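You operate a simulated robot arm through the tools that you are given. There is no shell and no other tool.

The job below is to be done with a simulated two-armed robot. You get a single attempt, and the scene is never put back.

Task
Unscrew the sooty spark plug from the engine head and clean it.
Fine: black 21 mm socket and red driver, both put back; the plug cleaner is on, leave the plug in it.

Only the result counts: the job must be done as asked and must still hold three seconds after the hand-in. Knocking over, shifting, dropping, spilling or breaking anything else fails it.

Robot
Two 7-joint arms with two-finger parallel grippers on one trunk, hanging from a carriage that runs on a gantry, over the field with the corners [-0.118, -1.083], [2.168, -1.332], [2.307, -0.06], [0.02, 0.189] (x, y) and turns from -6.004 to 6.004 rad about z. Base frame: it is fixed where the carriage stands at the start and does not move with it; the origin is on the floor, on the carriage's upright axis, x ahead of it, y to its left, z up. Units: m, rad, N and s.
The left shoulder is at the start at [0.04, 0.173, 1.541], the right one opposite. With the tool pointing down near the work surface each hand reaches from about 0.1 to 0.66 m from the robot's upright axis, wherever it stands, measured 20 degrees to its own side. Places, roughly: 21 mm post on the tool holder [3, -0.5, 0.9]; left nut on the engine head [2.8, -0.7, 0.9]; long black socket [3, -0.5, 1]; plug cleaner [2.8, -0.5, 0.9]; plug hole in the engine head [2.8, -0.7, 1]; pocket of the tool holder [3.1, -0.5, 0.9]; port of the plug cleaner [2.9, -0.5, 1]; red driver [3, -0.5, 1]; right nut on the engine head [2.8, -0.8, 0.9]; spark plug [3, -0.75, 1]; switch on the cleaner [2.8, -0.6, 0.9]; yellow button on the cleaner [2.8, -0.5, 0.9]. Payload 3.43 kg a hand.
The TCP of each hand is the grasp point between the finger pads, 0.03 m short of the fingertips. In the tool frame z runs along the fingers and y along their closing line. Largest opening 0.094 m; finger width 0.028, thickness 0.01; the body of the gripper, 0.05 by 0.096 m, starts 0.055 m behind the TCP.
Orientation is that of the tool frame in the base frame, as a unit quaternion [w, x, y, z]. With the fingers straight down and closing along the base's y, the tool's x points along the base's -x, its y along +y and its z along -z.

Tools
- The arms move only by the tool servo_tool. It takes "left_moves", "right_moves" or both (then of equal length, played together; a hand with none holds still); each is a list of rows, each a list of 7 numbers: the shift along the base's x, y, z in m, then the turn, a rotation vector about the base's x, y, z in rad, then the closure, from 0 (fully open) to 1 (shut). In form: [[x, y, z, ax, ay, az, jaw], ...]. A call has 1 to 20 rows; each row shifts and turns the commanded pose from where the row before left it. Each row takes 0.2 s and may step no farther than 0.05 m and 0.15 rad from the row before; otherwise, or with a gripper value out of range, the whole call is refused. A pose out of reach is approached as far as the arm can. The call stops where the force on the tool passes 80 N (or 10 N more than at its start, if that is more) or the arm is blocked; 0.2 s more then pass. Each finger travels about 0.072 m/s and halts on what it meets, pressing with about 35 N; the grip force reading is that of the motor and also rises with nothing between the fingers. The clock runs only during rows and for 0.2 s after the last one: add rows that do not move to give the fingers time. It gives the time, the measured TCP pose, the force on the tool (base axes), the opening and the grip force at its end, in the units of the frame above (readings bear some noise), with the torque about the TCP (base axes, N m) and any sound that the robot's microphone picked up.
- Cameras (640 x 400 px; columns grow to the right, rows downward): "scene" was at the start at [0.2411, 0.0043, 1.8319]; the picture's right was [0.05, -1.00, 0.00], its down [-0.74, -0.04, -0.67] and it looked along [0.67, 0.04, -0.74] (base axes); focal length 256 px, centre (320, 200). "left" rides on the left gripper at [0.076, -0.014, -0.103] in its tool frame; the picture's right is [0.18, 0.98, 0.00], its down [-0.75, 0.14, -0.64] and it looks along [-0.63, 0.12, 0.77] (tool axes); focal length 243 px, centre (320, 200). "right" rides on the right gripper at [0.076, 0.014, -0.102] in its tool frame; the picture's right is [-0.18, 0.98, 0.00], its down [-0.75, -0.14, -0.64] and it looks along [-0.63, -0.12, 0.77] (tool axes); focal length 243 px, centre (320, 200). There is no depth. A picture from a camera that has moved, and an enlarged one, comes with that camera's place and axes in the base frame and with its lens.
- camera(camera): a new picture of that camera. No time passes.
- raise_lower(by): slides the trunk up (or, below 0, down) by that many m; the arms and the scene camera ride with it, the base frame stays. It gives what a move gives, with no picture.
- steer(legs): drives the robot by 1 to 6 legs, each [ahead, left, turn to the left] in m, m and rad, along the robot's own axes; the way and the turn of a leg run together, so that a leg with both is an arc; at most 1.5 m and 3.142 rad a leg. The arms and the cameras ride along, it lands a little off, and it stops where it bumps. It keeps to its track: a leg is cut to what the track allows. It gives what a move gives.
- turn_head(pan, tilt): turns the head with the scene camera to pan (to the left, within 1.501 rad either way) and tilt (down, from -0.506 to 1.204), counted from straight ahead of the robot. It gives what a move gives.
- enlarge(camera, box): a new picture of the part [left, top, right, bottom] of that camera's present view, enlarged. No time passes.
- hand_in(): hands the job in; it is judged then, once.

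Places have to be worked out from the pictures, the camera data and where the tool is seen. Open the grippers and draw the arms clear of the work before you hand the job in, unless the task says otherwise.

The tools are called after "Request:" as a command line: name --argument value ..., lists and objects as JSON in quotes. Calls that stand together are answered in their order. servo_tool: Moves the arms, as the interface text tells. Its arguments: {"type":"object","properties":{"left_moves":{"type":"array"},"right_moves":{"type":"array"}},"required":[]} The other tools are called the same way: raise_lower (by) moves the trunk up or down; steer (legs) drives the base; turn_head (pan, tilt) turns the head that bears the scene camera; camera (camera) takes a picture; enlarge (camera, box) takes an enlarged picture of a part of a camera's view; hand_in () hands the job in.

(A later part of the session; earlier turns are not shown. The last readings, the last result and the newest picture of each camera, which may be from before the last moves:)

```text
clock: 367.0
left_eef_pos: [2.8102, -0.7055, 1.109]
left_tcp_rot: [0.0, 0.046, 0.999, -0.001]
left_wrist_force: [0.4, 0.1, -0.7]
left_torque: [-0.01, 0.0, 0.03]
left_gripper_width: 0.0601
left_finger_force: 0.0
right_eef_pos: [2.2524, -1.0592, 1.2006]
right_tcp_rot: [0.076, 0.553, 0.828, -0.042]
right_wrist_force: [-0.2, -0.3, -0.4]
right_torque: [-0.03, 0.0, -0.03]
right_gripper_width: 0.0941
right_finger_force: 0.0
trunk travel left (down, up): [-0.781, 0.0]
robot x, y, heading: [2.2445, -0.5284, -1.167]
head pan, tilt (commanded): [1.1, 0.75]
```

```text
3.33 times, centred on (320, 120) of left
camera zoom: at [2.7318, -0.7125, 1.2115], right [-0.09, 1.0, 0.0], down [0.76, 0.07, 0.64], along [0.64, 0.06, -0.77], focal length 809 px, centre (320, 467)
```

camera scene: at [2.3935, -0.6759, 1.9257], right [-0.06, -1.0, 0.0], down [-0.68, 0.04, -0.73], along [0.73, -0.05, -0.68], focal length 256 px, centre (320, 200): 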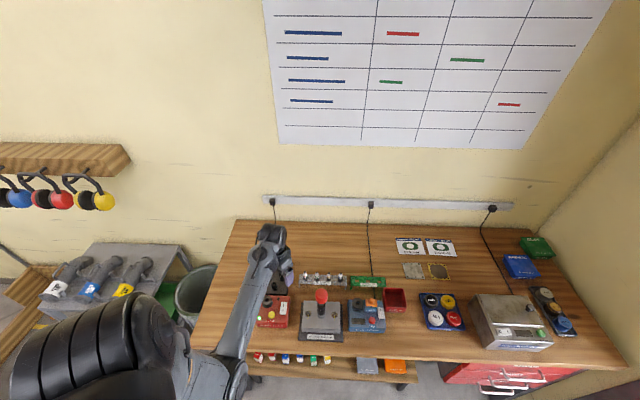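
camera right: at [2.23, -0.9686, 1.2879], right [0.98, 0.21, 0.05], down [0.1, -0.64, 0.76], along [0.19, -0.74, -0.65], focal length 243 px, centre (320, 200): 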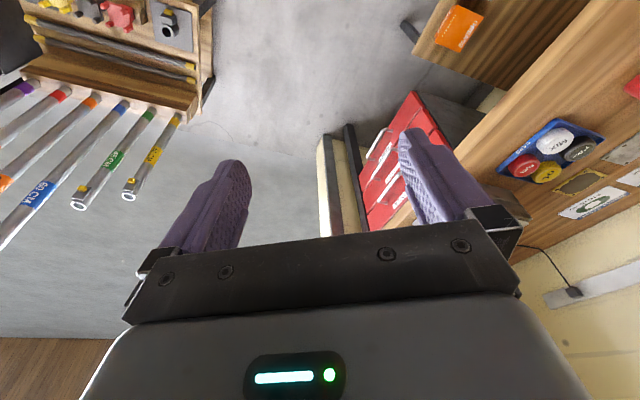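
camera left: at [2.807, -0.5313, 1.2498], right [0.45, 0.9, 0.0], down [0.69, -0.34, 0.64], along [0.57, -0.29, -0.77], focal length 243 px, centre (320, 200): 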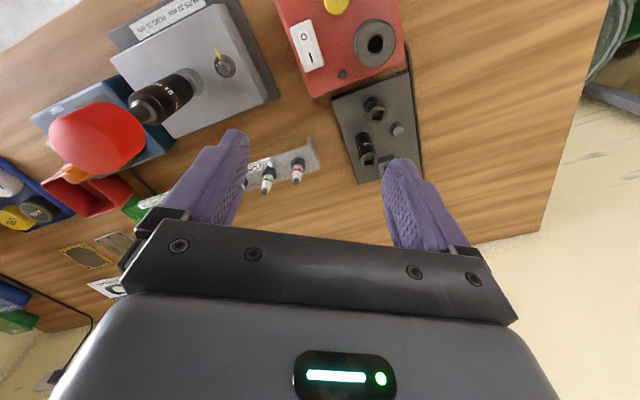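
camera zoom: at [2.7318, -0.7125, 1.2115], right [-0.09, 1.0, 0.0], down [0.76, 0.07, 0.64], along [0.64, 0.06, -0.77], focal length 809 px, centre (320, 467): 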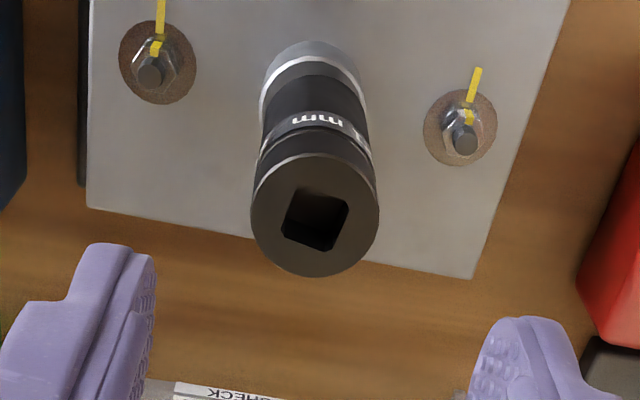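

I centre on the socket (-2, -1.5 mm), lower, and grip it.

Request:
servo_tool --left_moves '[[-0.001, -0.0008, -0.004, 0, 0, 0, 0.36], [-0.001, -0.0007, -0.008, 0, 0, 0, 0.36], [0, 0, -0.012, 0, 0, 0, 0.36], [0, 0, -0.013, 0, 0, 0, 0.36], [0, 0, -0.013, 0, 0, 0, 0.36], [0, 0, -0.013, 0, 0, 0, 0.36], [0, 0, -0.012, 0, 0, 0, 0.36], [0, 0, -0.01, 0, 0, 0, 0.36], [0, 0, -0.005, 0, 0, 0, 0.36], [0, 0, 0, 0, 0, 0, 0.36], [0, 0, 0, 0, 0, 0, 0.6], [0, 0, 0, 0, 0, 0, 0.7], [0, 0, 0, 0, 0, 0, 0.85], [0, 0, 0, 0, 0, 0, 1], [0, 0, 0, 0, 0, 0, 1]]'

Request:
servo_tool --left_moves '[[0, 0, 0.002, 0, 0, 0, 1], [0, 0, 0.003, 0, 0, 0, 1], [0, 0, 0.004, 0, 0, 0, 1], [0, 0, 0.004, 0, 0, 0, 1], [0, 0, 0.002, 0, 0, 0, 1], [0, 0, 0, 0, 0, 0, 1]]'

Request:
enlarge --camera "left" --box '[280, 70, 360, 150]'

```text
clock: 370.2
left_eef_pos: [2.8083, -0.708, 1.0176]
left_tcp_rot: [0.0, 0.046, 0.999, 0.0]
left_wrist_force: [-0.1, 1.0, 0.3]
left_torque: [0.01, 0.05, -0.01]
left_gripper_width: 0.0298
left_finger_force: 34.8
right_eef_pos: [2.2513, -1.0587, 1.2005]
right_tcp_rot: [0.075, 0.554, 0.828, -0.042]
right_wrist_force: [0.7, 0.6, 0.4]
right_torque: [-0.01, 0.01, -0.02]
right_gripper_width: 0.0942
right_finger_force: 0.0
trunk travel left (down, up): [-0.781, 0.0]
robot x, y, heading: [2.2461, -0.5257, -1.163]
head pan, tilt (commanded): [1.1, 0.75]
```

```text
clock: 371.6
left_eef_pos: [2.8083, -0.7078, 1.0322]
left_tcp_rot: [0.0, 0.046, 0.999, 0.0]
left_wrist_force: [0.5, -0.4, -2.3]
left_torque: [-0.04, -0.01, -0.01]
left_gripper_width: 0.0297
left_finger_force: 34.9
right_eef_pos: [2.2524, -1.0588, 1.1994]
right_tcp_rot: [0.075, 0.554, 0.828, -0.042]
right_wrist_force: [-0.4, -0.1, -0.3]
right_torque: [-0.03, -0.04, -0.02]
right_gripper_width: 0.094
right_finger_force: 0.0
trunk travel left (down, up): [-0.781, 0.0]
robot x, y, heading: [2.242, -0.5253, -1.158]
head pan, tilt (commanded): [1.1, 0.75]
```

```text
5.00 times, centred on (320, 110) of left
camera zoom: at [2.7307, -0.7141, 1.1363], right [-0.09, 1.0, 0.0], down [0.76, 0.07, 0.64], along [0.64, 0.06, -0.77], focal length 1213 px, centre (320, 650)
```

zoom: 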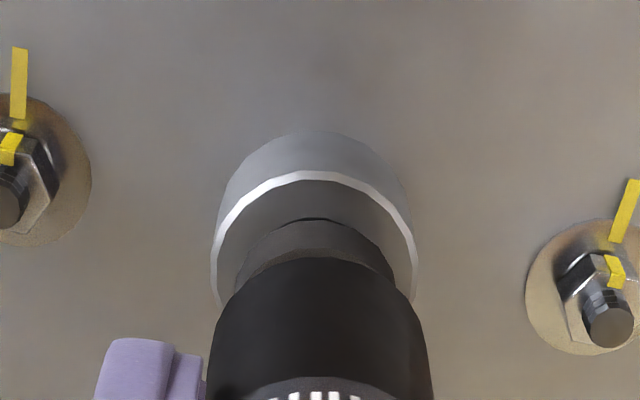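

Weight reads ~2.3 N. I lift another 45 mm and look whether the plug stays or comes along.

Request:
servo_tool --left_moves '[[0, 0, 0.004, 0, 0, 0, 1], [0, 0, 0.008, 0, 0, 0, 1], [0, 0, 0.01, 0, 0, 0, 1], [0, 0, 0.01, 0, 0, 0, 1], [0, 0, 0.008, 0, 0, 0, 1], [0, 0, 0.005, 0, 0, 0, 1], [0, 0, 0, 0, 0, 0, 1], [0, 0, 0, 0, 0, 0, 1]]'

Request:
enlarge --camera "left" --box '[270, 60, 370, 160]'

Request:
enlarge --camera "scene" --box '[300, 280, 345, 330]'

```text
clock: 373.4
left_eef_pos: [2.8085, -0.7081, 1.0779]
left_tcp_rot: [0.0, 0.046, 0.999, 0.0]
left_wrist_force: [-0.3, -0.5, -2.1]
left_torque: [0.01, 0.0, 0.05]
left_gripper_width: 0.0297
left_finger_force: 35.1
right_eef_pos: [2.253, -1.06, 1.2005]
right_tcp_rot: [0.076, 0.553, 0.828, -0.042]
right_wrist_force: [-0.3, 0.0, -0.6]
right_torque: [-0.02, 0.0, 0.0]
right_gripper_width: 0.0937
right_finger_force: 0.0
trunk travel left (down, up): [-0.781, 0.0]
robot x, y, heading: [2.2474, -0.5233, -1.168]
head pan, tilt (commanded): [1.1, 0.75]
```

```text
4.00 times, centred on (320, 110) of left
camera zoom: at [2.7302, -0.714, 1.1811], right [-0.09, 1.0, 0.0], down [0.76, 0.07, 0.64], along [0.64, 0.06, -0.77], focal length 970 px, centre (320, 560)
```

zoom: 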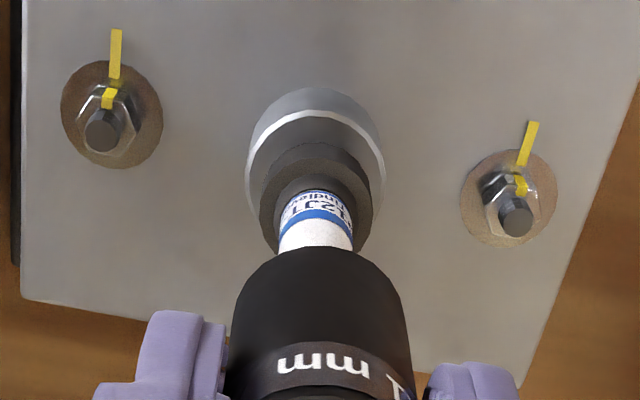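

```text
8.00 times, centred on (322, 305) of scene
camera zoom: at [2.3934, -0.6759, 1.9257], right [-0.06, -1.0, 0.0], down [-0.68, 0.04, -0.73], along [0.73, -0.05, -0.68], focal length 2046 px, centre (300, -640)
```

zoom: 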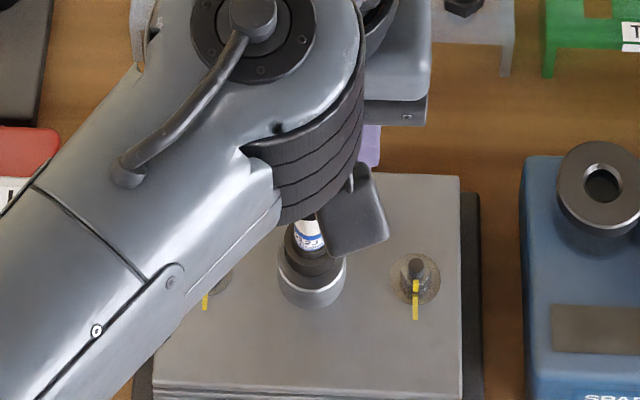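

The plug stays in its hole, as expected. I zoom to see how far it has come up.

Request:
enlarge --camera "left" --box '[300, 75, 340, 125]'

Request:
enlarge --camera "scene" --box '[314, 304, 330, 322]'

```text
8.00 times, centred on (320, 100) of left
camera zoom: at [2.7302, -0.714, 1.1811], right [-0.09, 1.0, 0.0], down [0.76, 0.07, 0.64], along [0.64, 0.06, -0.77], focal length 1941 px, centre (320, 1000)
```

zoom: 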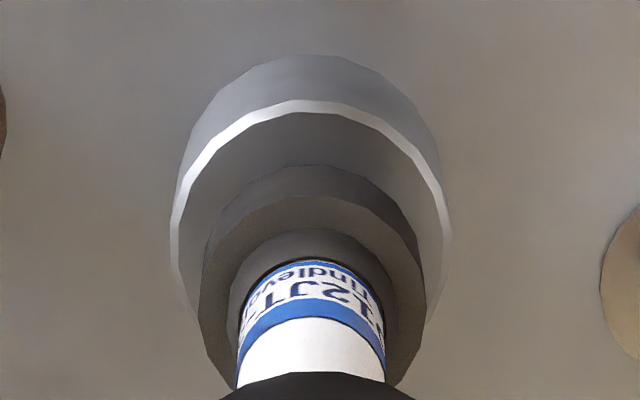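

```text
16.00 times, centred on (322, 313) of scene
camera zoom: at [2.3934, -0.6759, 1.9257], right [-0.06, -1.0, 0.0], down [-0.68, 0.04, -0.73], along [0.73, -0.05, -0.68], focal length 4092 px, centre (288, -1608)
```

zoom: 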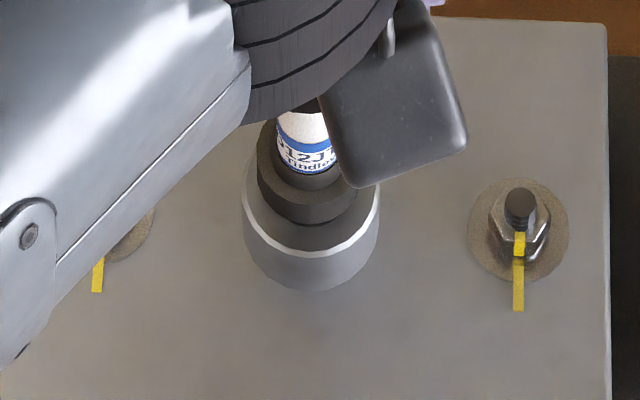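

The plug has come up ~5 mm and shows free play around it. First I return the socket to its post: raise clear of the plug tip, carry it over, turning to the safe 20° yaw.

Request:
servo_tool --left_moves '[[0, 0, 0.006, 0, 0, 0, 1], [0, 0, 0.01, 0, 0, 0, 1], [0, 0, 0.01, 0, 0, -0.03, 1], [0.004, 0.005, 0.006, 0, 0, -0.06, 1], [0.01, 0.011, 0, 0, 0, -0.08, 1], [0.015, 0.017, 0, 0, 0, -0.08, 1], [0.018, 0.0205, 0, 0, 0, -0.08, 1], [0.018, 0.0205, 0, 0, 0, -0.08, 1], [0.018, 0.0205, 0, 0, 0, -0.08, 1], [0.018, 0.0205, 0, 0, 0, -0.08, 1], [0.018, 0.0205, 0, 0, 0, -0.08, 1], [0.018, 0.0205, -0.004, 0, 0, -0.08, 1], [0.018, 0.0205, -0.008, 0, 0, -0.08, 1], [0.015, 0.017, -0.01, 0, 0, -0.08, 1], [0.01, 0.011, -0.01, 0, 0, -0.08, 1], [0.006, 0.0065, -0.006, 0, 0, -0.08, 1], [0, 0, -0.002, 0, 0, -0.06, 1], [0, 0, 0, 0, 0, -0.03, 1], [0, 0, 0, 0, 0, 0, 1]]'

Request:
camera --camera "left"

Request:
enlarge --camera "scene" --box '[255, 225, 310, 285]'

```text
clock: 377.4
left_eef_pos: [2.9954, -0.4958, 1.0691]
left_tcp_rot: [0.0, 0.578, 0.816, -0.001]
left_wrist_force: [0.5, -0.2, -2.0]
left_torque: [0.0, 0.01, -0.01]
left_gripper_width: 0.0301
left_finger_force: 34.9
right_eef_pos: [2.2525, -1.0582, 1.1994]
right_tcp_rot: [0.075, 0.554, 0.828, -0.042]
right_wrist_force: [0.1, 0.3, 0.1]
right_torque: [-0.01, -0.01, -0.01]
right_gripper_width: 0.094
right_finger_force: 0.0
trunk travel left (down, up): [-0.781, 0.0]
robot x, y, heading: [2.2474, -0.5214, -1.162]
head pan, tilt (commanded): [1.1, 0.75]
```

```text
taken
camera left: at [2.9549, -0.429, 1.173], right [0.87, 0.5, 0.0], down [0.38, -0.66, 0.64], along [0.32, -0.56, -0.77], focal length 243 px, centre (320, 200)
```

left: 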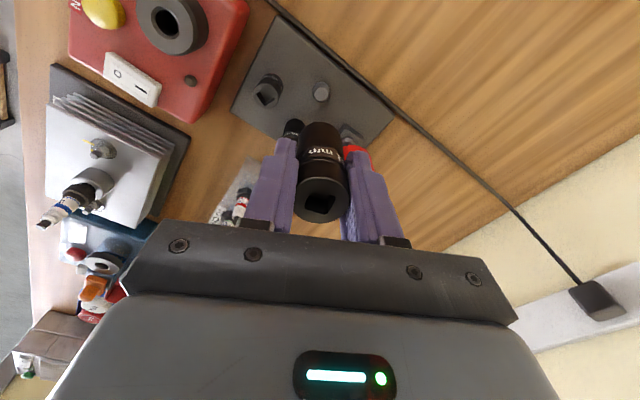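

```text
6.67 times, centred on (282, 255) of scene
camera zoom: at [2.3934, -0.6759, 1.9257], right [-0.06, -1.0, 0.0], down [-0.68, 0.04, -0.73], along [0.73, -0.05, -0.68], focal length 1705 px, centre (570, -167)
```

zoom: 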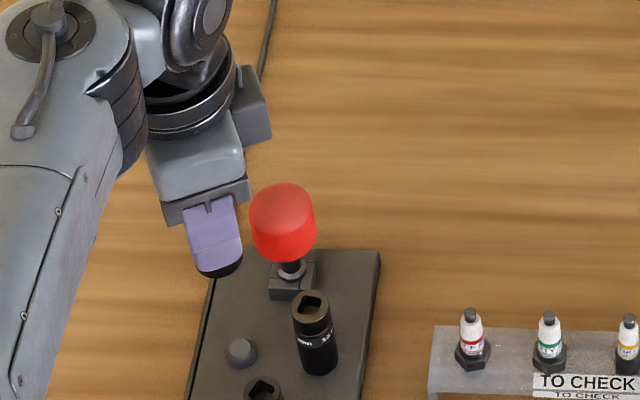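

The stub appears at the same spot as right after I lifted the socket. I lower with the trunk 0.10 m, then slowly by arm until it seats.

Request:
raise_lower --by -0.1

Request:
servo_tool --left_moves '[[0, 0, -0.003, 0, 0, 0, 1], [0, 0, -0.003, 0, 0, 0, 1], [0, 0, -0.003, 0, 0, 0, 1], [0, 0, -0.003, 0, 0, 0, 1], [0, 0, -0.002, 0, 0, 0, 1], [0, 0, -0.002, 0, 0, 0, 1], [0, 0, 0, 0, 0, 0, 1]]'

Request:
enlarge --camera "left" --box '[200, 60, 440, 230]'

```text
clock: 378.8
left_eef_pos: [2.9954, -0.4973, 0.9697]
left_tcp_rot: [0.001, 0.578, 0.816, 0.0]
left_wrist_force: [0.1, 0.5, -1.0]
left_torque: [-0.02, -0.05, 0.04]
left_gripper_width: 0.0299
left_finger_force: 35.0
right_eef_pos: [2.2524, -1.0589, 1.0984]
right_tcp_rot: [0.075, 0.554, 0.828, -0.042]
right_wrist_force: [-0.1, -0.3, -0.3]
right_torque: [-0.01, -0.01, -0.02]
right_gripper_width: 0.0937
right_finger_force: 0.1
trunk travel left (down, up): [-0.681, 0.1]
robot x, y, heading: [2.2417, -0.5272, -1.163]
head pan, tilt (commanded): [1.1, 0.75]
```

```text
clock: 380.4
left_eef_pos: [2.9949, -0.4978, 0.9535]
left_tcp_rot: [0.0, 0.578, 0.816, 0.0]
left_wrist_force: [-0.4, 0.6, -1.9]
left_torque: [0.01, -0.03, -0.06]
left_gripper_width: 0.0296
left_finger_force: 34.9
right_eef_pos: [2.252, -1.0578, 1.1002]
right_tcp_rot: [0.075, 0.553, 0.829, -0.043]
right_wrist_force: [0.9, 0.5, 0.0]
right_torque: [0.02, -0.03, -0.01]
right_gripper_width: 0.0942
right_finger_force: 0.1
trunk travel left (down, up): [-0.681, 0.1]
robot x, y, heading: [2.2473, -0.5254, -1.167]
head pan, tilt (commanded): [1.1, 0.75]
```

```text
2.35 times, centred on (320, 145) of left
camera zoom: at [2.9549, -0.4293, 1.0568], right [0.87, 0.5, 0.0], down [0.38, -0.66, 0.64], along [0.32, -0.56, -0.77], focal length 571 px, centre (320, 329)
```

zoom: 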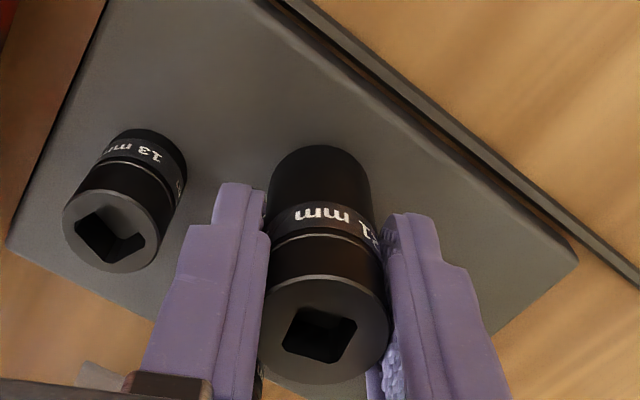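

Not yet seated; I continue down slowly.

Request:
servo_tool --left_moves '[[0, 0, -0.002, 0, 0, 0, 1], [0, 0, -0.002, 0, 0, 0, 1], [0, 0, -0.0015, 0, 0, 0, 1], [0, 0, -0.001, 0, 0, 0, 1], [0, 0, 0, 0, 0, 0, 1]]'

```text
clock: 381.6
left_eef_pos: [2.9988, -0.4972, 0.9498]
left_tcp_rot: [0.0, 0.579, 0.815, 0.001]
left_wrist_force: [-30.5, -0.8, 62.6]
left_torque: [-0.13, 0.94, -0.06]
left_gripper_width: 0.03
left_finger_force: 35.3
right_eef_pos: [2.2531, -1.059, 1.1001]
right_tcp_rot: [0.076, 0.554, 0.828, -0.041]
right_wrist_force: [0.0, -0.1, -0.7]
right_torque: [0.01, -0.01, 0.02]
right_gripper_width: 0.094
right_finger_force: 0.1
trunk travel left (down, up): [-0.681, 0.1]
robot x, y, heading: [2.2438, -0.5233, -1.163]
head pan, tilt (commanded): [1.1, 0.75]
```

Seated hard (63 N). I relieve upward 3.5 mm and release.

Request:
servo_tool --left_moves '[[0, 0, 0.0015, 0, 0, 0, 1], [0, 0, 0.0012, 0, 0, 0, 1], [0, 0, 0.0008, 0, 0, 0, 1], [0, 0, 0, 0, 0, 0, 1]]'

```text
clock: 382.6
left_eef_pos: [2.9962, -0.4965, 0.9511]
left_tcp_rot: [0.0, 0.577, 0.817, -0.001]
left_wrist_force: [3.5, 0.3, 12.5]
left_torque: [-0.04, -0.03, 0.02]
left_gripper_width: 0.0298
left_finger_force: 34.4
right_eef_pos: [2.254, -1.0587, 1.0986]
right_tcp_rot: [0.077, 0.553, 0.828, -0.041]
right_wrist_force: [-0.2, -0.3, 0.3]
right_torque: [0.0, -0.01, 0.01]
right_gripper_width: 0.0942
right_finger_force: 0.1
trunk travel left (down, up): [-0.681, 0.1]
robot x, y, heading: [2.2469, -0.524, -1.166]
head pan, tilt (commanded): [1.1, 0.75]
```

The load is down to ~12 N; I relieve slightly more and open to 45 mm.

Request:
servo_tool --left_moves '[[0, 0, 0.0006, 0, 0, 0, 1], [0, 0, 0, 0, 0, 0, 0.68], [0, 0, 0, 0, 0, 0, 0.64], [0, 0, 0, 0, 0, 0, 0.58], [0, 0, 0, 0, 0, 0, 0.52], [0, 0, 0, 0, 0, 0, 0.52]]'

Request:
enlarge --camera "left" --box '[200, 60, 440, 230]'

```text
clock: 383.9
left_eef_pos: [2.9943, -0.4969, 0.9515]
left_tcp_rot: [-0.001, 0.577, 0.816, -0.001]
left_wrist_force: [0.1, -0.6, 0.3]
left_torque: [-0.01, -0.01, 0.01]
left_gripper_width: 0.0452
left_finger_force: 0.1
right_eef_pos: [2.2525, -1.0597, 1.1001]
right_tcp_rot: [0.075, 0.554, 0.828, -0.042]
right_wrist_force: [0.2, -0.1, 0.1]
right_torque: [0.02, 0.0, 0.01]
right_gripper_width: 0.0939
right_finger_force: 0.1
trunk travel left (down, up): [-0.681, 0.1]
robot x, y, heading: [2.2488, -0.5215, -1.162]
head pan, tilt (commanded): [1.1, 0.75]
```

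```text
2.35 times, centred on (320, 145) of left
camera zoom: at [2.9549, -0.4293, 1.0546], right [0.87, 0.5, 0.0], down [0.38, -0.66, 0.64], along [0.32, -0.56, -0.77], focal length 571 px, centre (320, 329)
```

zoom: 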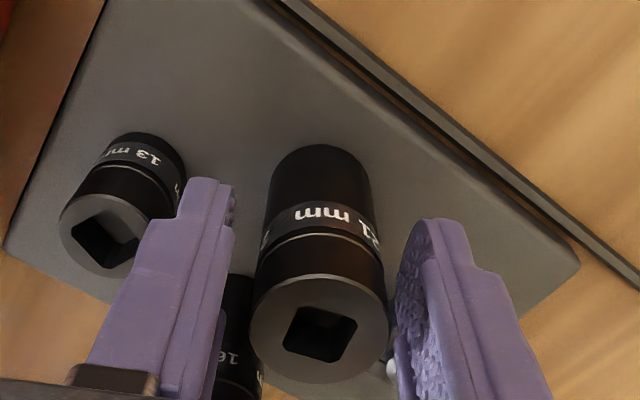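

Socket is standing on its post. I raise the trunk and check with the scene camera.

Request:
raise_lower --by 0.1

Request:
enlarge --camera "left" --box '[220, 30, 420, 190]'

Request:
enlarge --camera "scene" --box '[260, 230, 310, 280]'

```text
clock: 385.3
left_eef_pos: [2.9956, -0.4966, 1.0511]
left_tcp_rot: [-0.001, 0.578, 0.816, -0.001]
left_wrist_force: [-0.1, 0.3, -0.2]
left_torque: [0.02, 0.0, 0.04]
left_gripper_width: 0.0452
left_finger_force: 0.0
right_eef_pos: [2.2525, -1.0593, 1.1997]
right_tcp_rot: [0.076, 0.553, 0.829, -0.042]
right_wrist_force: [0.8, -0.3, 0.5]
right_torque: [0.0, -0.03, 0.03]
right_gripper_width: 0.0938
right_finger_force: 0.0
trunk travel left (down, up): [-0.781, 0.0]
robot x, y, heading: [2.2456, -0.5246, -1.164]
head pan, tilt (commanded): [1.1, 0.75]
```

```text
2.50 times, centred on (320, 110) of left
camera zoom: at [2.9548, -0.4292, 1.1545], right [0.87, 0.5, 0.0], down [0.38, -0.66, 0.64], along [0.32, -0.56, -0.77], focal length 606 px, centre (320, 425)
```

zoom: 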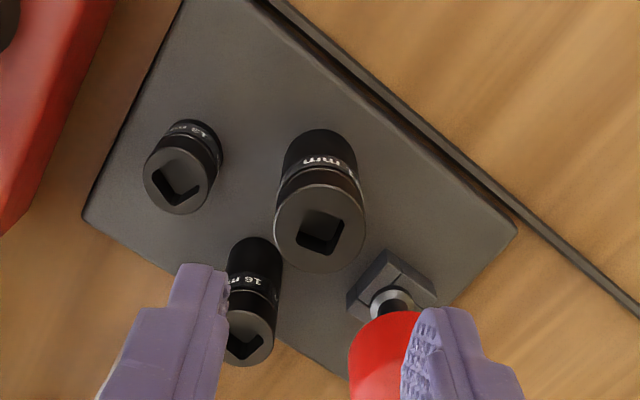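

```text
8.00 times, centred on (285, 255) of scene
camera zoom: at [2.3934, -0.6759, 1.9256], right [-0.06, -1.0, 0.0], down [-0.68, 0.04, -0.73], along [0.73, -0.05, -0.68], focal length 2046 px, centre (600, -240)
```

zoom: 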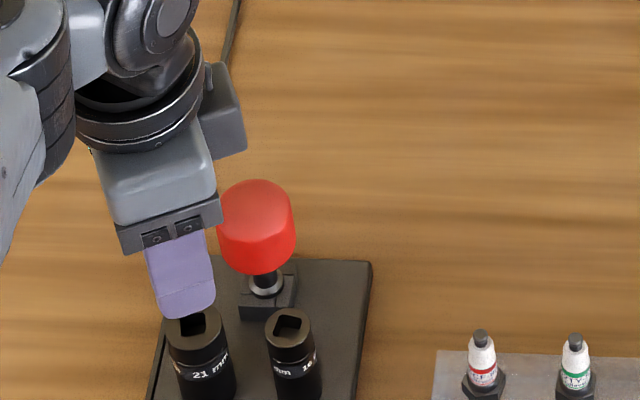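

Both tools are back in place. Now for the plug itself: I move over it with the jaws at 50 mm, closing line ~10° so the fingers avoid the side nuts.

Request:
servo_tool --left_moves '[[0, 0, 0.01, 0, 0, 0, 0.52], [0, 0, 0.015, 0, 0, 0, 0.5], [0, 0, 0.015, 0, 0, -0.02, 0.47], [-0.006, -0.007, 0.009, 0, 0, -0.03, 0.47], [-0.013, -0.015, 0, 0, 0, -0.03, 0.47], [-0.018, -0.0205, 0, 0, 0, -0.03, 0.47], [-0.02, -0.0225, 0, 0, 0, -0.03, 0.47], [-0.02, -0.0225, 0, 0, 0, -0.03, 0.47], [-0.02, -0.0225, 0, 0, 0, 0, 0.47], [-0.02, -0.0225, 0, 0, 0, 0, 0.47], [-0.02, -0.0225, 0, 0, 0, 0, 0.47], [-0.018, -0.0205, 0, 0, 0, 0, 0.47], [-0.015, -0.017, 0, 0, 0, 0, 0.47], [-0.01, -0.0115, 0, 0, 0, 0, 0.47], [-0.006, -0.007, 0, 0, 0, 0, 0.47], [0, 0, 0, 0, 0, 0, 0.47], [0, 0, 0, 0, 0, 0, 0.47]]'

Request:
camera --camera "left"

Request:
enlarge --camera "left" --box '[270, 50, 370, 150]'

Request:
enlarge --camera "scene" --box '[305, 290, 340, 330]'

```text
clock: 388.9
left_eef_pos: [2.8092, -0.708, 1.1015]
left_tcp_rot: [-0.001, 0.645, 0.764, -0.001]
left_wrist_force: [0.1, -0.3, 0.0]
left_torque: [-0.01, -0.02, -0.03]
left_gripper_width: 0.0496
left_finger_force: 0.0
right_eef_pos: [2.2531, -1.0581, 1.2006]
right_tcp_rot: [0.076, 0.554, 0.828, -0.043]
right_wrist_force: [-1.0, -0.7, -0.1]
right_torque: [0.0, -0.03, 0.0]
right_gripper_width: 0.0938
right_finger_force: 0.1
trunk travel left (down, up): [-0.781, 0.0]
robot x, y, heading: [2.2444, -0.5217, -1.16]
head pan, tilt (commanded): [1.1, 0.75]
```

```text
taken
camera left: at [2.7807, -0.6347, 1.2038], right [0.94, 0.35, 0.0], down [0.27, -0.72, 0.64], along [0.22, -0.6, -0.77], focal length 243 px, centre (320, 200)
```

left: 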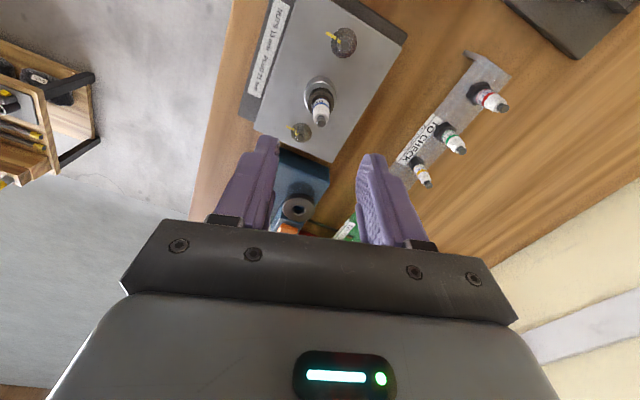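

```text
4.00 times, centred on (320, 100) of left
camera zoom: at [2.7807, -0.6347, 1.2038], right [0.94, 0.35, 0.0], down [0.27, -0.72, 0.64], along [0.22, -0.6, -0.77], focal length 970 px, centre (320, 600)
```

zoom: 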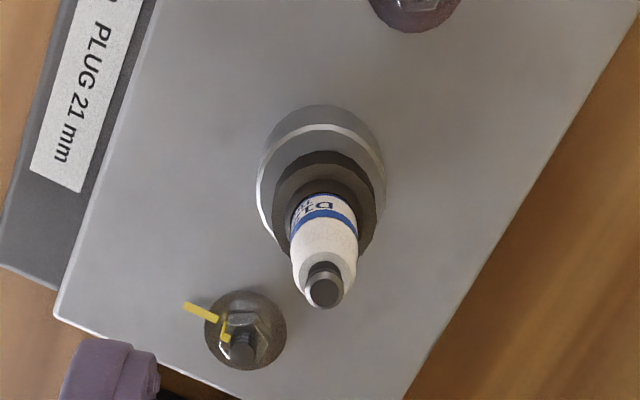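

```text
10.00 times, centred on (322, 310) of scene
camera zoom: at [2.3934, -0.6759, 1.9257], right [-0.06, -1.0, 0.0], down [-0.68, 0.04, -0.73], along [0.73, -0.05, -0.68], focal length 2557 px, centre (295, -900)
```

zoom: 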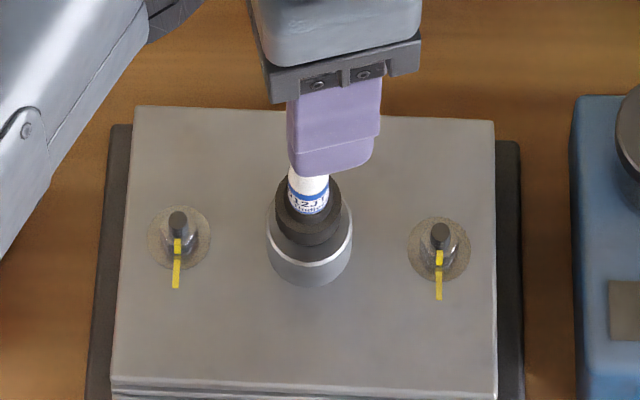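

The plug leans slightly in its hole, so it is loose. I centre (+1.2, +1.0 mm) and lower so the fingertips straddle its hexagon.

Request:
servo_tool --left_moves '[[0.0006, 0.0005, -0.004, 0, 0, 0, 0.47], [0.0006, 0.0005, -0.008, 0, 0, 0, 0.47], [0, 0, -0.012, 0, 0, 0, 0.47], [0, 0, -0.013, 0, 0, 0, 0.47], [0, 0, -0.013, 0, 0, 0, 0.47], [0, 0, -0.013, 0, 0, 0, 0.47], [0, 0, -0.013, 0, 0, 0, 0.47], [0, 0, -0.012, 0, 0, 0, 0.47], [0, 0, -0.009, 0, 0, 0, 0.47], [0, 0, -0.004, 0, 0, 0, 0.47], [0, 0, 0, 0, 0, 0, 0.47], [0, 0, 0, 0, 0, 0, 0.47]]'

Request:
enlarge --camera "left" --box '[230, 80, 410, 220]'

Request:
enlarge --camera "scene" --box '[305, 290, 340, 330]'

```text
clock: 391.5
left_eef_pos: [2.811, -0.7059, 0.9989]
left_tcp_rot: [0.0, 0.645, 0.765, -0.001]
left_wrist_force: [0.6, 0.2, 0.3]
left_torque: [0.02, -0.03, -0.02]
left_gripper_width: 0.0498
left_finger_force: 0.1
right_eef_pos: [2.252, -1.0593, 1.2002]
right_tcp_rot: [0.075, 0.554, 0.828, -0.042]
right_wrist_force: [0.3, -0.2, 0.2]
right_torque: [0.03, -0.04, 0.0]
right_gripper_width: 0.094
right_finger_force: 0.0
trunk travel left (down, up): [-0.781, 0.0]
robot x, y, heading: [2.244, -0.526, -1.165]
head pan, tilt (commanded): [1.1, 0.75]
```

```text
2.86 times, centred on (320, 150) of left
camera zoom: at [2.7825, -0.6336, 1.1027], right [0.94, 0.35, 0.0], down [0.27, -0.72, 0.64], along [0.22, -0.6, -0.77], focal length 693 px, centre (320, 343)
```

zoom: 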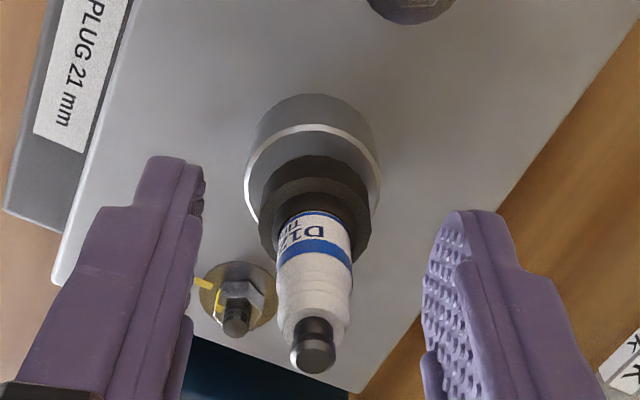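

```text
10.00 times, centred on (322, 310) of scene
camera zoom: at [2.3934, -0.6759, 1.9257], right [-0.06, -1.0, 0.0], down [-0.68, 0.04, -0.73], along [0.73, -0.05, -0.68], focal length 2557 px, centre (295, -900)
```

zoom: 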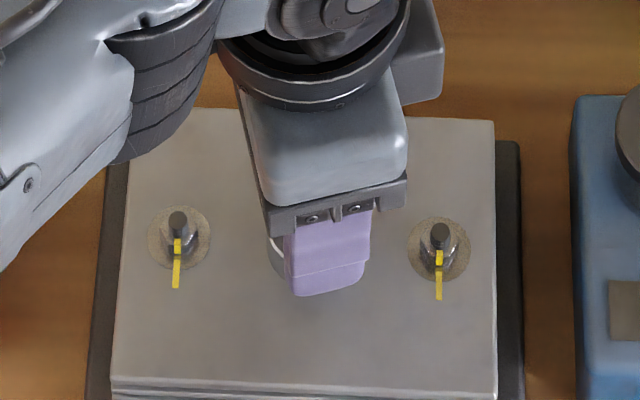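

Fingers straddle the plug. I lower 6 mm more and close gently on the hexagon.

Request:
servo_tool --left_moves '[[-0.0005, 0, -0.002, 0, 0, 0, 0.47], [0, 0, -0.002, 0, 0, 0, 0.47], [0, 0, -0.002, 0, 0, 0, 0.47], [0, 0, 0, 0, 0, 0, 0.55], [0, 0, 0, 0, 0, 0, 0.62], [0, 0, 0, 0, 0, 0, 0.68], [0, 0, 0, 0, 0, 0, 0.74], [0, 0, 0, 0, 0, 0, 0.8], [0, 0, 0, 0, 0, 0, 1], [0, 0, 0, 0, 0, 0, 1], [0, 0, 0, 0, 0, 0, 1]]'

Request:
enlarge --camera "left" --box '[230, 80, 410, 220]'

```text
clock: 393.9
left_eef_pos: [2.8106, -0.7058, 0.9933]
left_tcp_rot: [0.0, 0.645, 0.764, 0.001]
left_wrist_force: [-1.8, -0.7, 0.2]
left_torque: [-0.02, 0.04, 0.01]
left_gripper_width: 0.0191
left_finger_force: 35.1
right_eef_pos: [2.2531, -1.0593, 1.1998]
right_tcp_rot: [0.076, 0.554, 0.828, -0.042]
right_wrist_force: [0.8, 0.3, 0.6]
right_torque: [0.02, 0.01, 0.0]
right_gripper_width: 0.0938
right_finger_force: 0.0
trunk travel left (down, up): [-0.781, 0.0]
robot x, y, heading: [2.247, -0.5276, -1.164]
head pan, tilt (commanded): [1.1, 0.75]
```

```text
2.86 times, centred on (320, 150) of left
camera zoom: at [2.7817, -0.6335, 1.0967], right [0.94, 0.35, 0.0], down [0.27, -0.72, 0.64], along [0.22, -0.6, -0.77], focal length 693 px, centre (320, 343)
```

zoom: 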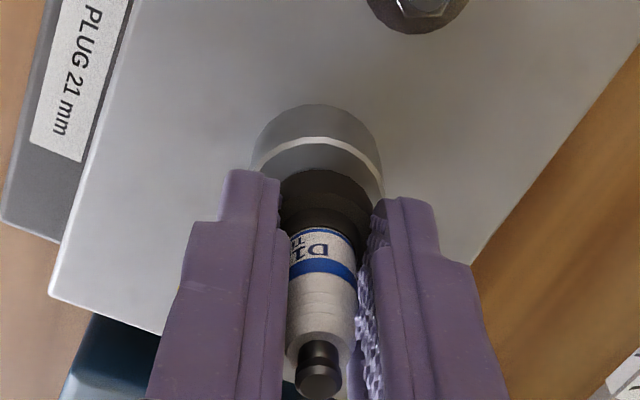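

Gripped at 19 mm (the round shoulder above the hex). I try lifting gently in small steps.

Request:
servo_tool --left_moves '[[0, 0, 0.001, 0, 0, 0, 1], [0, 0, 0.001, 0, 0, 0, 1], [0, 0, 0.001, 0, 0, 0, 1], [0, 0, 0, 0, 0, 0, 1]]'

```text
clock: 394.9
left_eef_pos: [2.8104, -0.7067, 0.9975]
left_tcp_rot: [-0.001, 0.645, 0.764, 0.0]
left_wrist_force: [-0.6, 0.6, -0.6]
left_torque: [0.03, -0.01, -0.03]
left_gripper_width: 0.0193
left_finger_force: 35.1
right_eef_pos: [2.2533, -1.0585, 1.1995]
right_tcp_rot: [0.076, 0.555, 0.828, -0.042]
right_wrist_force: [-0.1, -0.8, -1.0]
right_torque: [-0.01, 0.0, -0.03]
right_gripper_width: 0.0939
right_finger_force: 0.1
trunk travel left (down, up): [-0.781, 0.0]
robot x, y, heading: [2.2459, -0.5241, -1.163]
head pan, tilt (commanded): [1.1, 0.75]
```

No resistance: the plug is free. I lift it 40 mm and look.

Request:
servo_tool --left_moves '[[0, 0, 0.003, 0, 0, 0, 1], [0, 0, 0.005, 0, 0, 0, 1], [0, 0, 0.007, 0, 0, 0, 1], [0, 0, 0.008, 0, 0, 0, 1], [0, 0, 0.008, 0, 0, 0, 1], [0, 0, 0.006, 0, 0, 0, 1], [0, 0, 0.003, 0, 0, 0, 1], [0, 0, 0, 0, 0, 0, 1]]'

Request:
enlarge --camera "left" --box '[230, 60, 410, 220]'

Request:
enlarge --camera "scene" --box '[300, 280, 345, 330]'

```text
clock: 396.7
left_eef_pos: [2.8091, -0.707, 1.0369]
left_tcp_rot: [0.0, 0.645, 0.764, 0.001]
left_wrist_force: [-0.3, -0.1, -0.3]
left_torque: [0.0, 0.02, -0.03]
left_gripper_width: 0.0198
left_finger_force: 34.5
right_eef_pos: [2.2527, -1.0597, 1.1996]
right_tcp_rot: [0.076, 0.554, 0.828, -0.043]
right_wrist_force: [0.8, -0.1, -0.8]
right_torque: [-0.02, -0.01, 0.01]
right_gripper_width: 0.094
right_finger_force: 0.1
trunk travel left (down, up): [-0.781, 0.0]
robot x, y, heading: [2.2438, -0.5235, -1.164]
head pan, tilt (commanded): [1.1, 0.75]
```

```text
2.50 times, centred on (320, 140) of left
camera zoom: at [2.7816, -0.6341, 1.1397], right [0.94, 0.35, 0.0], down [0.27, -0.72, 0.64], along [0.22, -0.6, -0.77], focal length 606 px, centre (320, 350)
```

zoom: 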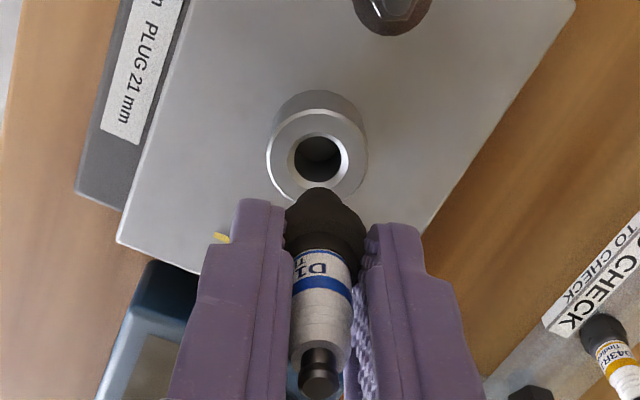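

```text
8.00 times, centred on (322, 305) of scene
camera zoom: at [2.3934, -0.6759, 1.9257], right [-0.06, -1.0, 0.0], down [-0.68, 0.04, -0.73], along [0.73, -0.05, -0.68], focal length 2046 px, centre (300, -640)
```

zoom: 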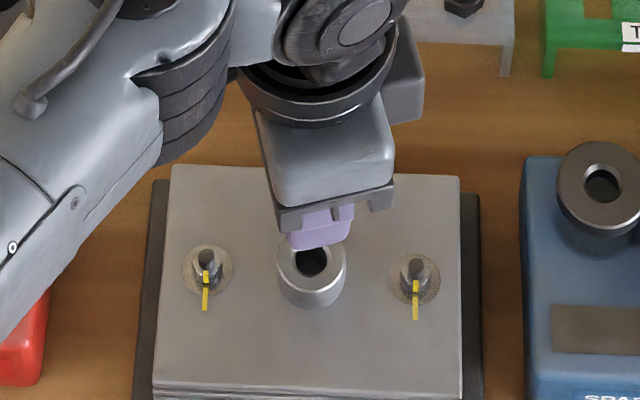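

The plug is out, held in the gripper, hole empty. I raise a little and carry it over to the cleaner's port (about [2.875, -0.4985]).

Request:
servo_tool --left_moves '[[0, 0, 0.006, 0, 0, 0, 1], [0, 0, 0.01, 0, 0, 0, 1], [0.001, 0.004, 0.008, 0, 0, 0, 1], [0.003, 0.01, 0.004, 0, 0, 0, 1], [0.005, 0.016, 0, 0, 0, 0, 1], [0.006, 0.02, 0, 0, 0, 0, 1], [0.007, 0.022, 0, 0, 0, 0, 1], [0.007, 0.022, 0, 0, 0, 0, 1], [0.007, 0.022, 0, 0, 0, 0, 1], [0.007, 0.022, 0, 0, 0, 0, 1], [0.007, 0.022, 0, 0, 0, 0, 1], [0.006, 0.02, 0, 0, 0, 0, 1], [0.005, 0.015, 0, 0, 0, 0, 1], [0.003, 0.009, 0, 0, 0, 0, 1], [0.0015, 0.0045, 0, 0, 0, 0, 1], [0, 0, 0, 0, 0, 0, 1]]'

Request:
camera --camera "left"

Request:
enlarge --camera "scene" --box '[250, 260, 310, 330]'

```text
clock: 400.1
left_eef_pos: [2.8742, -0.4977, 1.0641]
left_tcp_rot: [0.0, 0.644, 0.765, 0.0]
left_wrist_force: [-0.3, -0.1, -0.4]
left_torque: [0.03, 0.02, 0.0]
left_gripper_width: 0.0194
left_finger_force: 34.7
right_eef_pos: [2.2513, -1.0599, 1.1993]
right_tcp_rot: [0.076, 0.553, 0.828, -0.042]
right_wrist_force: [0.6, -0.8, -0.2]
right_torque: [0.01, -0.01, -0.02]
right_gripper_width: 0.0941
right_finger_force: 0.1
trunk travel left (down, up): [-0.781, 0.0]
robot x, y, heading: [2.2389, -0.5211, -1.165]
head pan, tilt (commanded): [1.1, 0.75]
```

```text
taken
camera left: at [2.8471, -0.4252, 1.1675], right [0.94, 0.35, 0.0], down [0.27, -0.72, 0.64], along [0.22, -0.6, -0.77], focal length 243 px, centre (320, 200)
```

left: 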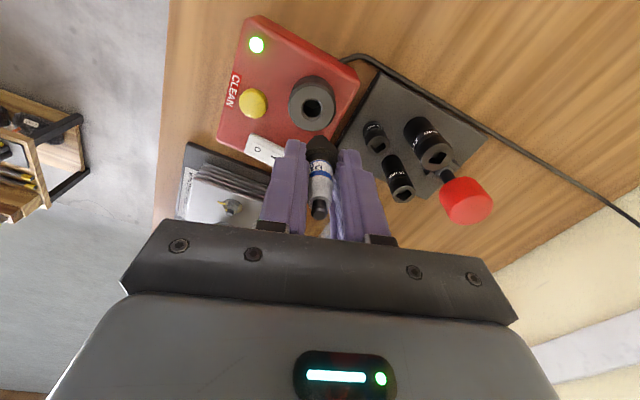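

```text
5.71 times, centred on (280, 295) of scene
camera zoom: at [2.3934, -0.6759, 1.9257], right [-0.06, -1.0, 0.0], down [-0.68, 0.04, -0.73], along [0.73, -0.05, -0.68], focal length 1461 px, centre (549, -343)
```

zoom: 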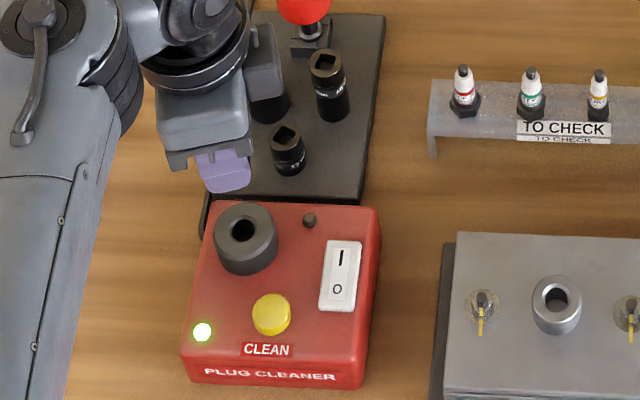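

I enlarge the left view to compare the plug's end with the port hole.

Request:
enlarge --camera "left" --box '[270, 60, 370, 180]'

Request:
enlarge --camera "scene" --box '[268, 282, 292, 310]'

```text
3.33 times, centred on (320, 120) of left
camera zoom: at [2.8471, -0.4252, 1.1675], right [0.94, 0.35, 0.0], down [0.27, -0.72, 0.64], along [0.22, -0.6, -0.77], focal length 809 px, centre (320, 467)
```

zoom: 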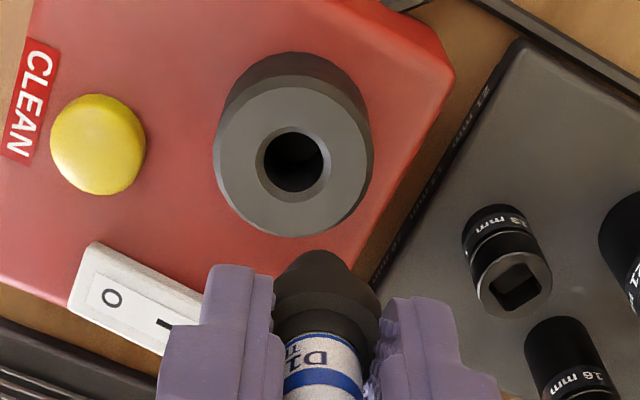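

```text
14.29 times, centred on (280, 296) of scene
camera zoom: at [2.3934, -0.6759, 1.9257], right [-0.06, -1.0, 0.0], down [-0.68, 0.04, -0.73], along [0.73, -0.05, -0.68], focal length 3653 px, centre (891, -1171)
```

zoom: 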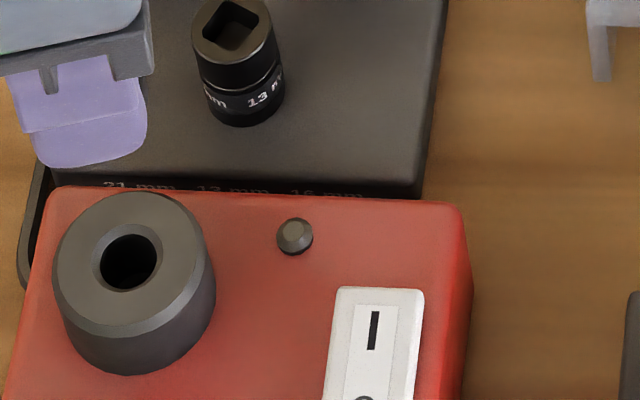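

The port hole is ~7 mm toward the front from the tool axis. I shift by [-8.9, -3.5] mm and lower to about 1 cm above the port for a closer comparison.

Request:
servo_tool --left_moves '[[-0.002, -0.001, -0.003, 0, 0, 0, 1], [-0.0035, -0.0013, -0.006, 0, 0, 0, 1], [-0.0034, -0.0012, -0.008, 0, 0, 0, 1], [0, 0, -0.008, 0, 0, 0, 1], [0, 0, -0.007, 0, 0, 0, 1], [0, 0, -0.004, 0, 0, 0, 1], [0, 0, 0, 0, 0, 0, 1], [0, 0, 0, 0, 0, 0, 1]]'

Request:
enlarge --camera "left" --box '[270, 70, 370, 190]'

Request:
enlarge --camera "scene" --box '[255, 270, 295, 310]'

```text
clock: 401.9
left_eef_pos: [2.8664, -0.5011, 1.0293]
left_tcp_rot: [-0.001, 0.645, 0.764, 0.001]
left_wrist_force: [0.3, 0.7, 0.1]
left_torque: [-0.01, -0.02, 0.01]
left_gripper_width: 0.0193
left_finger_force: 35.1
right_eef_pos: [2.2532, -1.059, 1.2001]
right_tcp_rot: [0.076, 0.554, 0.828, -0.042]
right_wrist_force: [-0.2, -0.2, -0.4]
right_torque: [-0.02, -0.02, 0.02]
right_gripper_width: 0.094
right_finger_force: 0.0
trunk travel left (down, up): [-0.781, 0.0]
robot x, y, heading: [2.2459, -0.5244, -1.161]
head pan, tilt (commanded): [1.1, 0.75]
```

```text
3.33 times, centred on (320, 130) of left
camera zoom: at [2.8382, -0.4288, 1.1315], right [0.94, 0.35, 0.0], down [0.27, -0.72, 0.64], along [0.22, -0.6, -0.77], focal length 809 px, centre (320, 433)
```

zoom: 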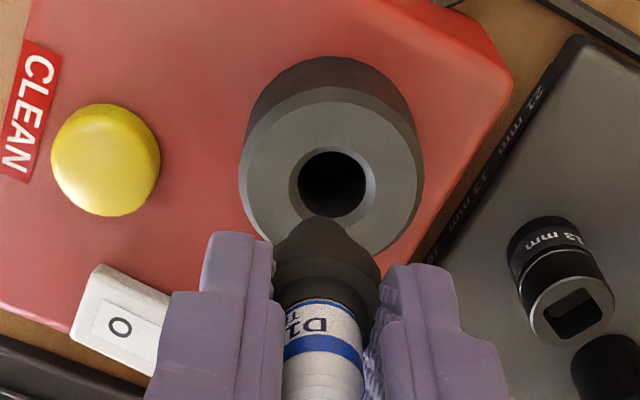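

```text
10.00 times, centred on (275, 290) of scene
camera zoom: at [2.3934, -0.6759, 1.9257], right [-0.06, -1.0, 0.0], down [-0.68, 0.04, -0.73], along [0.73, -0.05, -0.68], focal length 2557 px, centre (770, -700)
```

zoom: 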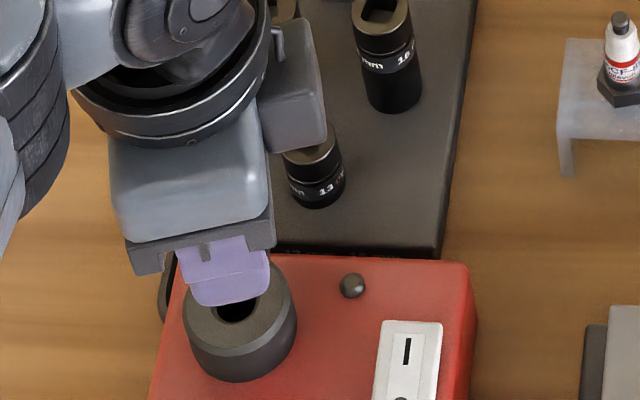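

Lateral alignment in this view is nearly right; depth is uncertain. I rotate the hand ~90° in place to measure the other direction laterally.

Request:
servo_tool --left_moves '[[0.0007, 0.0001, 0, 0, 0, 0.06, 1], [0.0007, 0.0001, 0, 0, 0, 0.11, 1], [0, 0, 0, 0, 0, 0.14, 1], [0, 0, 0, 0, 0, 0.14, 1], [0, 0, 0, 0, 0, 0.14, 1], [0, 0, 0, 0, 0, 0.14, 1], [0, 0, 0, 0, 0, 0.14, 1], [0, 0, 0, 0, 0, 0.14, 1], [0, 0, 0, 0, 0, 0.14, 1], [0, 0, 0, 0, 0, 0.14, 1], [0, 0, 0, 0, 0, 0.14, 1], [0, 0, 0, 0, 0, 0.09, 1], [0, 0, 0, 0, 0, 0.05, 1], [0, 0, 0, 0, 0, 0, 1], [0, 0, 0, 0, 0, 0, 1]]'

Request:
enlarge --camera "left" --box '[270, 70, 370, 190]'

Request:
enlarge --camera "scene" --box '[255, 270, 295, 310]'

```text
clock: 405.1
left_eef_pos: [2.8674, -0.5022, 1.0288]
left_tcp_rot: [0.0, -0.084, 0.996, -0.001]
left_wrist_force: [-0.4, -1.2, -0.5]
left_torque: [0.0, -0.03, -0.02]
left_gripper_width: 0.0194
left_finger_force: 34.8
right_eef_pos: [2.2527, -1.0588, 1.2009]
right_tcp_rot: [0.076, 0.553, 0.829, -0.042]
right_wrist_force: [-0.3, 0.5, 1.0]
right_torque: [-0.01, 0.01, 0.0]
right_gripper_width: 0.0939
right_finger_force: 0.0
trunk travel left (down, up): [-0.781, 0.0]
robot x, y, heading: [2.2439, -0.5245, -1.165]
head pan, tilt (commanded): [1.1, 0.75]
```

```text
3.33 times, centred on (320, 130) of left
camera zoom: at [2.7936, -0.5281, 1.1316], right [-0.35, 0.94, 0.0], down [0.72, 0.27, 0.64], along [0.6, 0.22, -0.77], focal length 809 px, centre (320, 433)
```

zoom: 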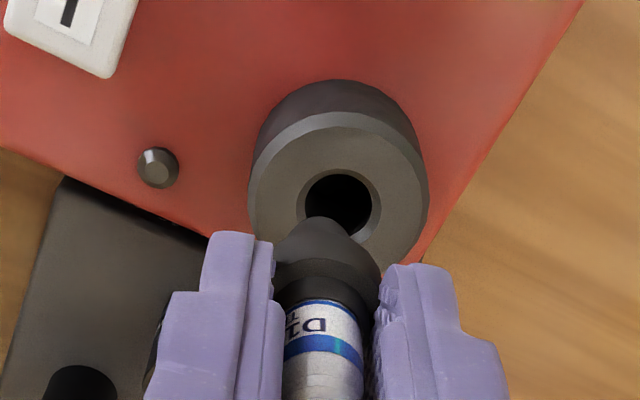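

```text
10.00 times, centred on (275, 290) of scene
camera zoom: at [2.3934, -0.6759, 1.9257], right [-0.06, -1.0, 0.0], down [-0.68, 0.04, -0.73], along [0.73, -0.05, -0.68], focal length 2557 px, centre (770, -700)
```

zoom: 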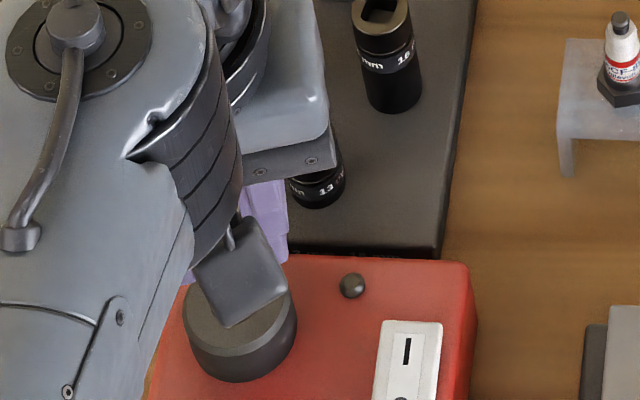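

Combining both yaws: the port is at TCP + [-0.2, +5.1] mm with its top at z≈0.958, and the plug's thread end is at about [+1.1, +2.5] mm. I shift by [-1.3, +2.6] mm and lower slowly.

Request:
servo_tool --left_moves '[[-0.0006, 0.0013, 0, 0, 0, 0, 1], [-0.0007, 0.0013, 0, 0, 0, 0, 1], [0, 0, -0.002, 0, 0, 0, 1], [0, 0, -0.002, 0, 0, 0, 1], [0, 0, -0.002, 0, 0, 0, 1], [0, 0, 0, 0, 0, 0, 1], [0, 0, 0, 0, 0, 0, 1]]'

Request:
enlarge --camera "left" --box '[280, 80, 360, 170]'

```text
clock: 406.7
left_eef_pos: [2.866, -0.4974, 1.0231]
left_tcp_rot: [-0.001, -0.083, 0.997, 0.0]
left_wrist_force: [0.1, -0.5, -0.4]
left_torque: [-0.01, 0.03, -0.01]
left_gripper_width: 0.0193
left_finger_force: 35.4
right_eef_pos: [2.2518, -1.0591, 1.1994]
right_tcp_rot: [0.076, 0.554, 0.828, -0.041]
right_wrist_force: [0.1, 0.2, -0.2]
right_torque: [0.02, -0.01, 0.02]
right_gripper_width: 0.0942
right_finger_force: 0.0
trunk travel left (down, up): [-0.781, 0.0]
robot x, y, heading: [2.2458, -0.5232, -1.165]
head pan, tilt (commanded): [1.1, 0.75]
```

```text
4.44 times, centred on (320, 125) of left
camera zoom: at [2.7923, -0.5253, 1.1258], right [-0.35, 0.94, 0.0], down [0.72, 0.27, 0.64], along [0.6, 0.22, -0.77], focal length 1078 px, centre (320, 533)
```

zoom: 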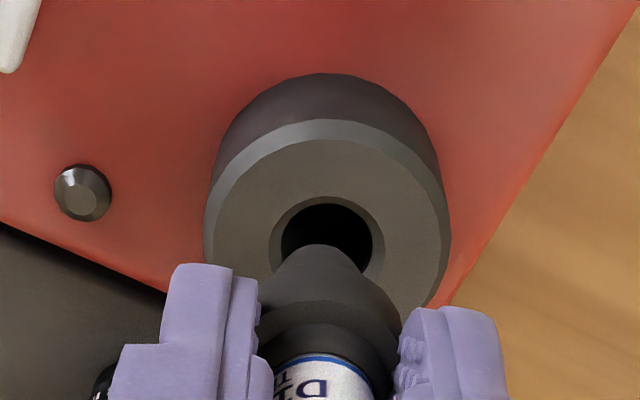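

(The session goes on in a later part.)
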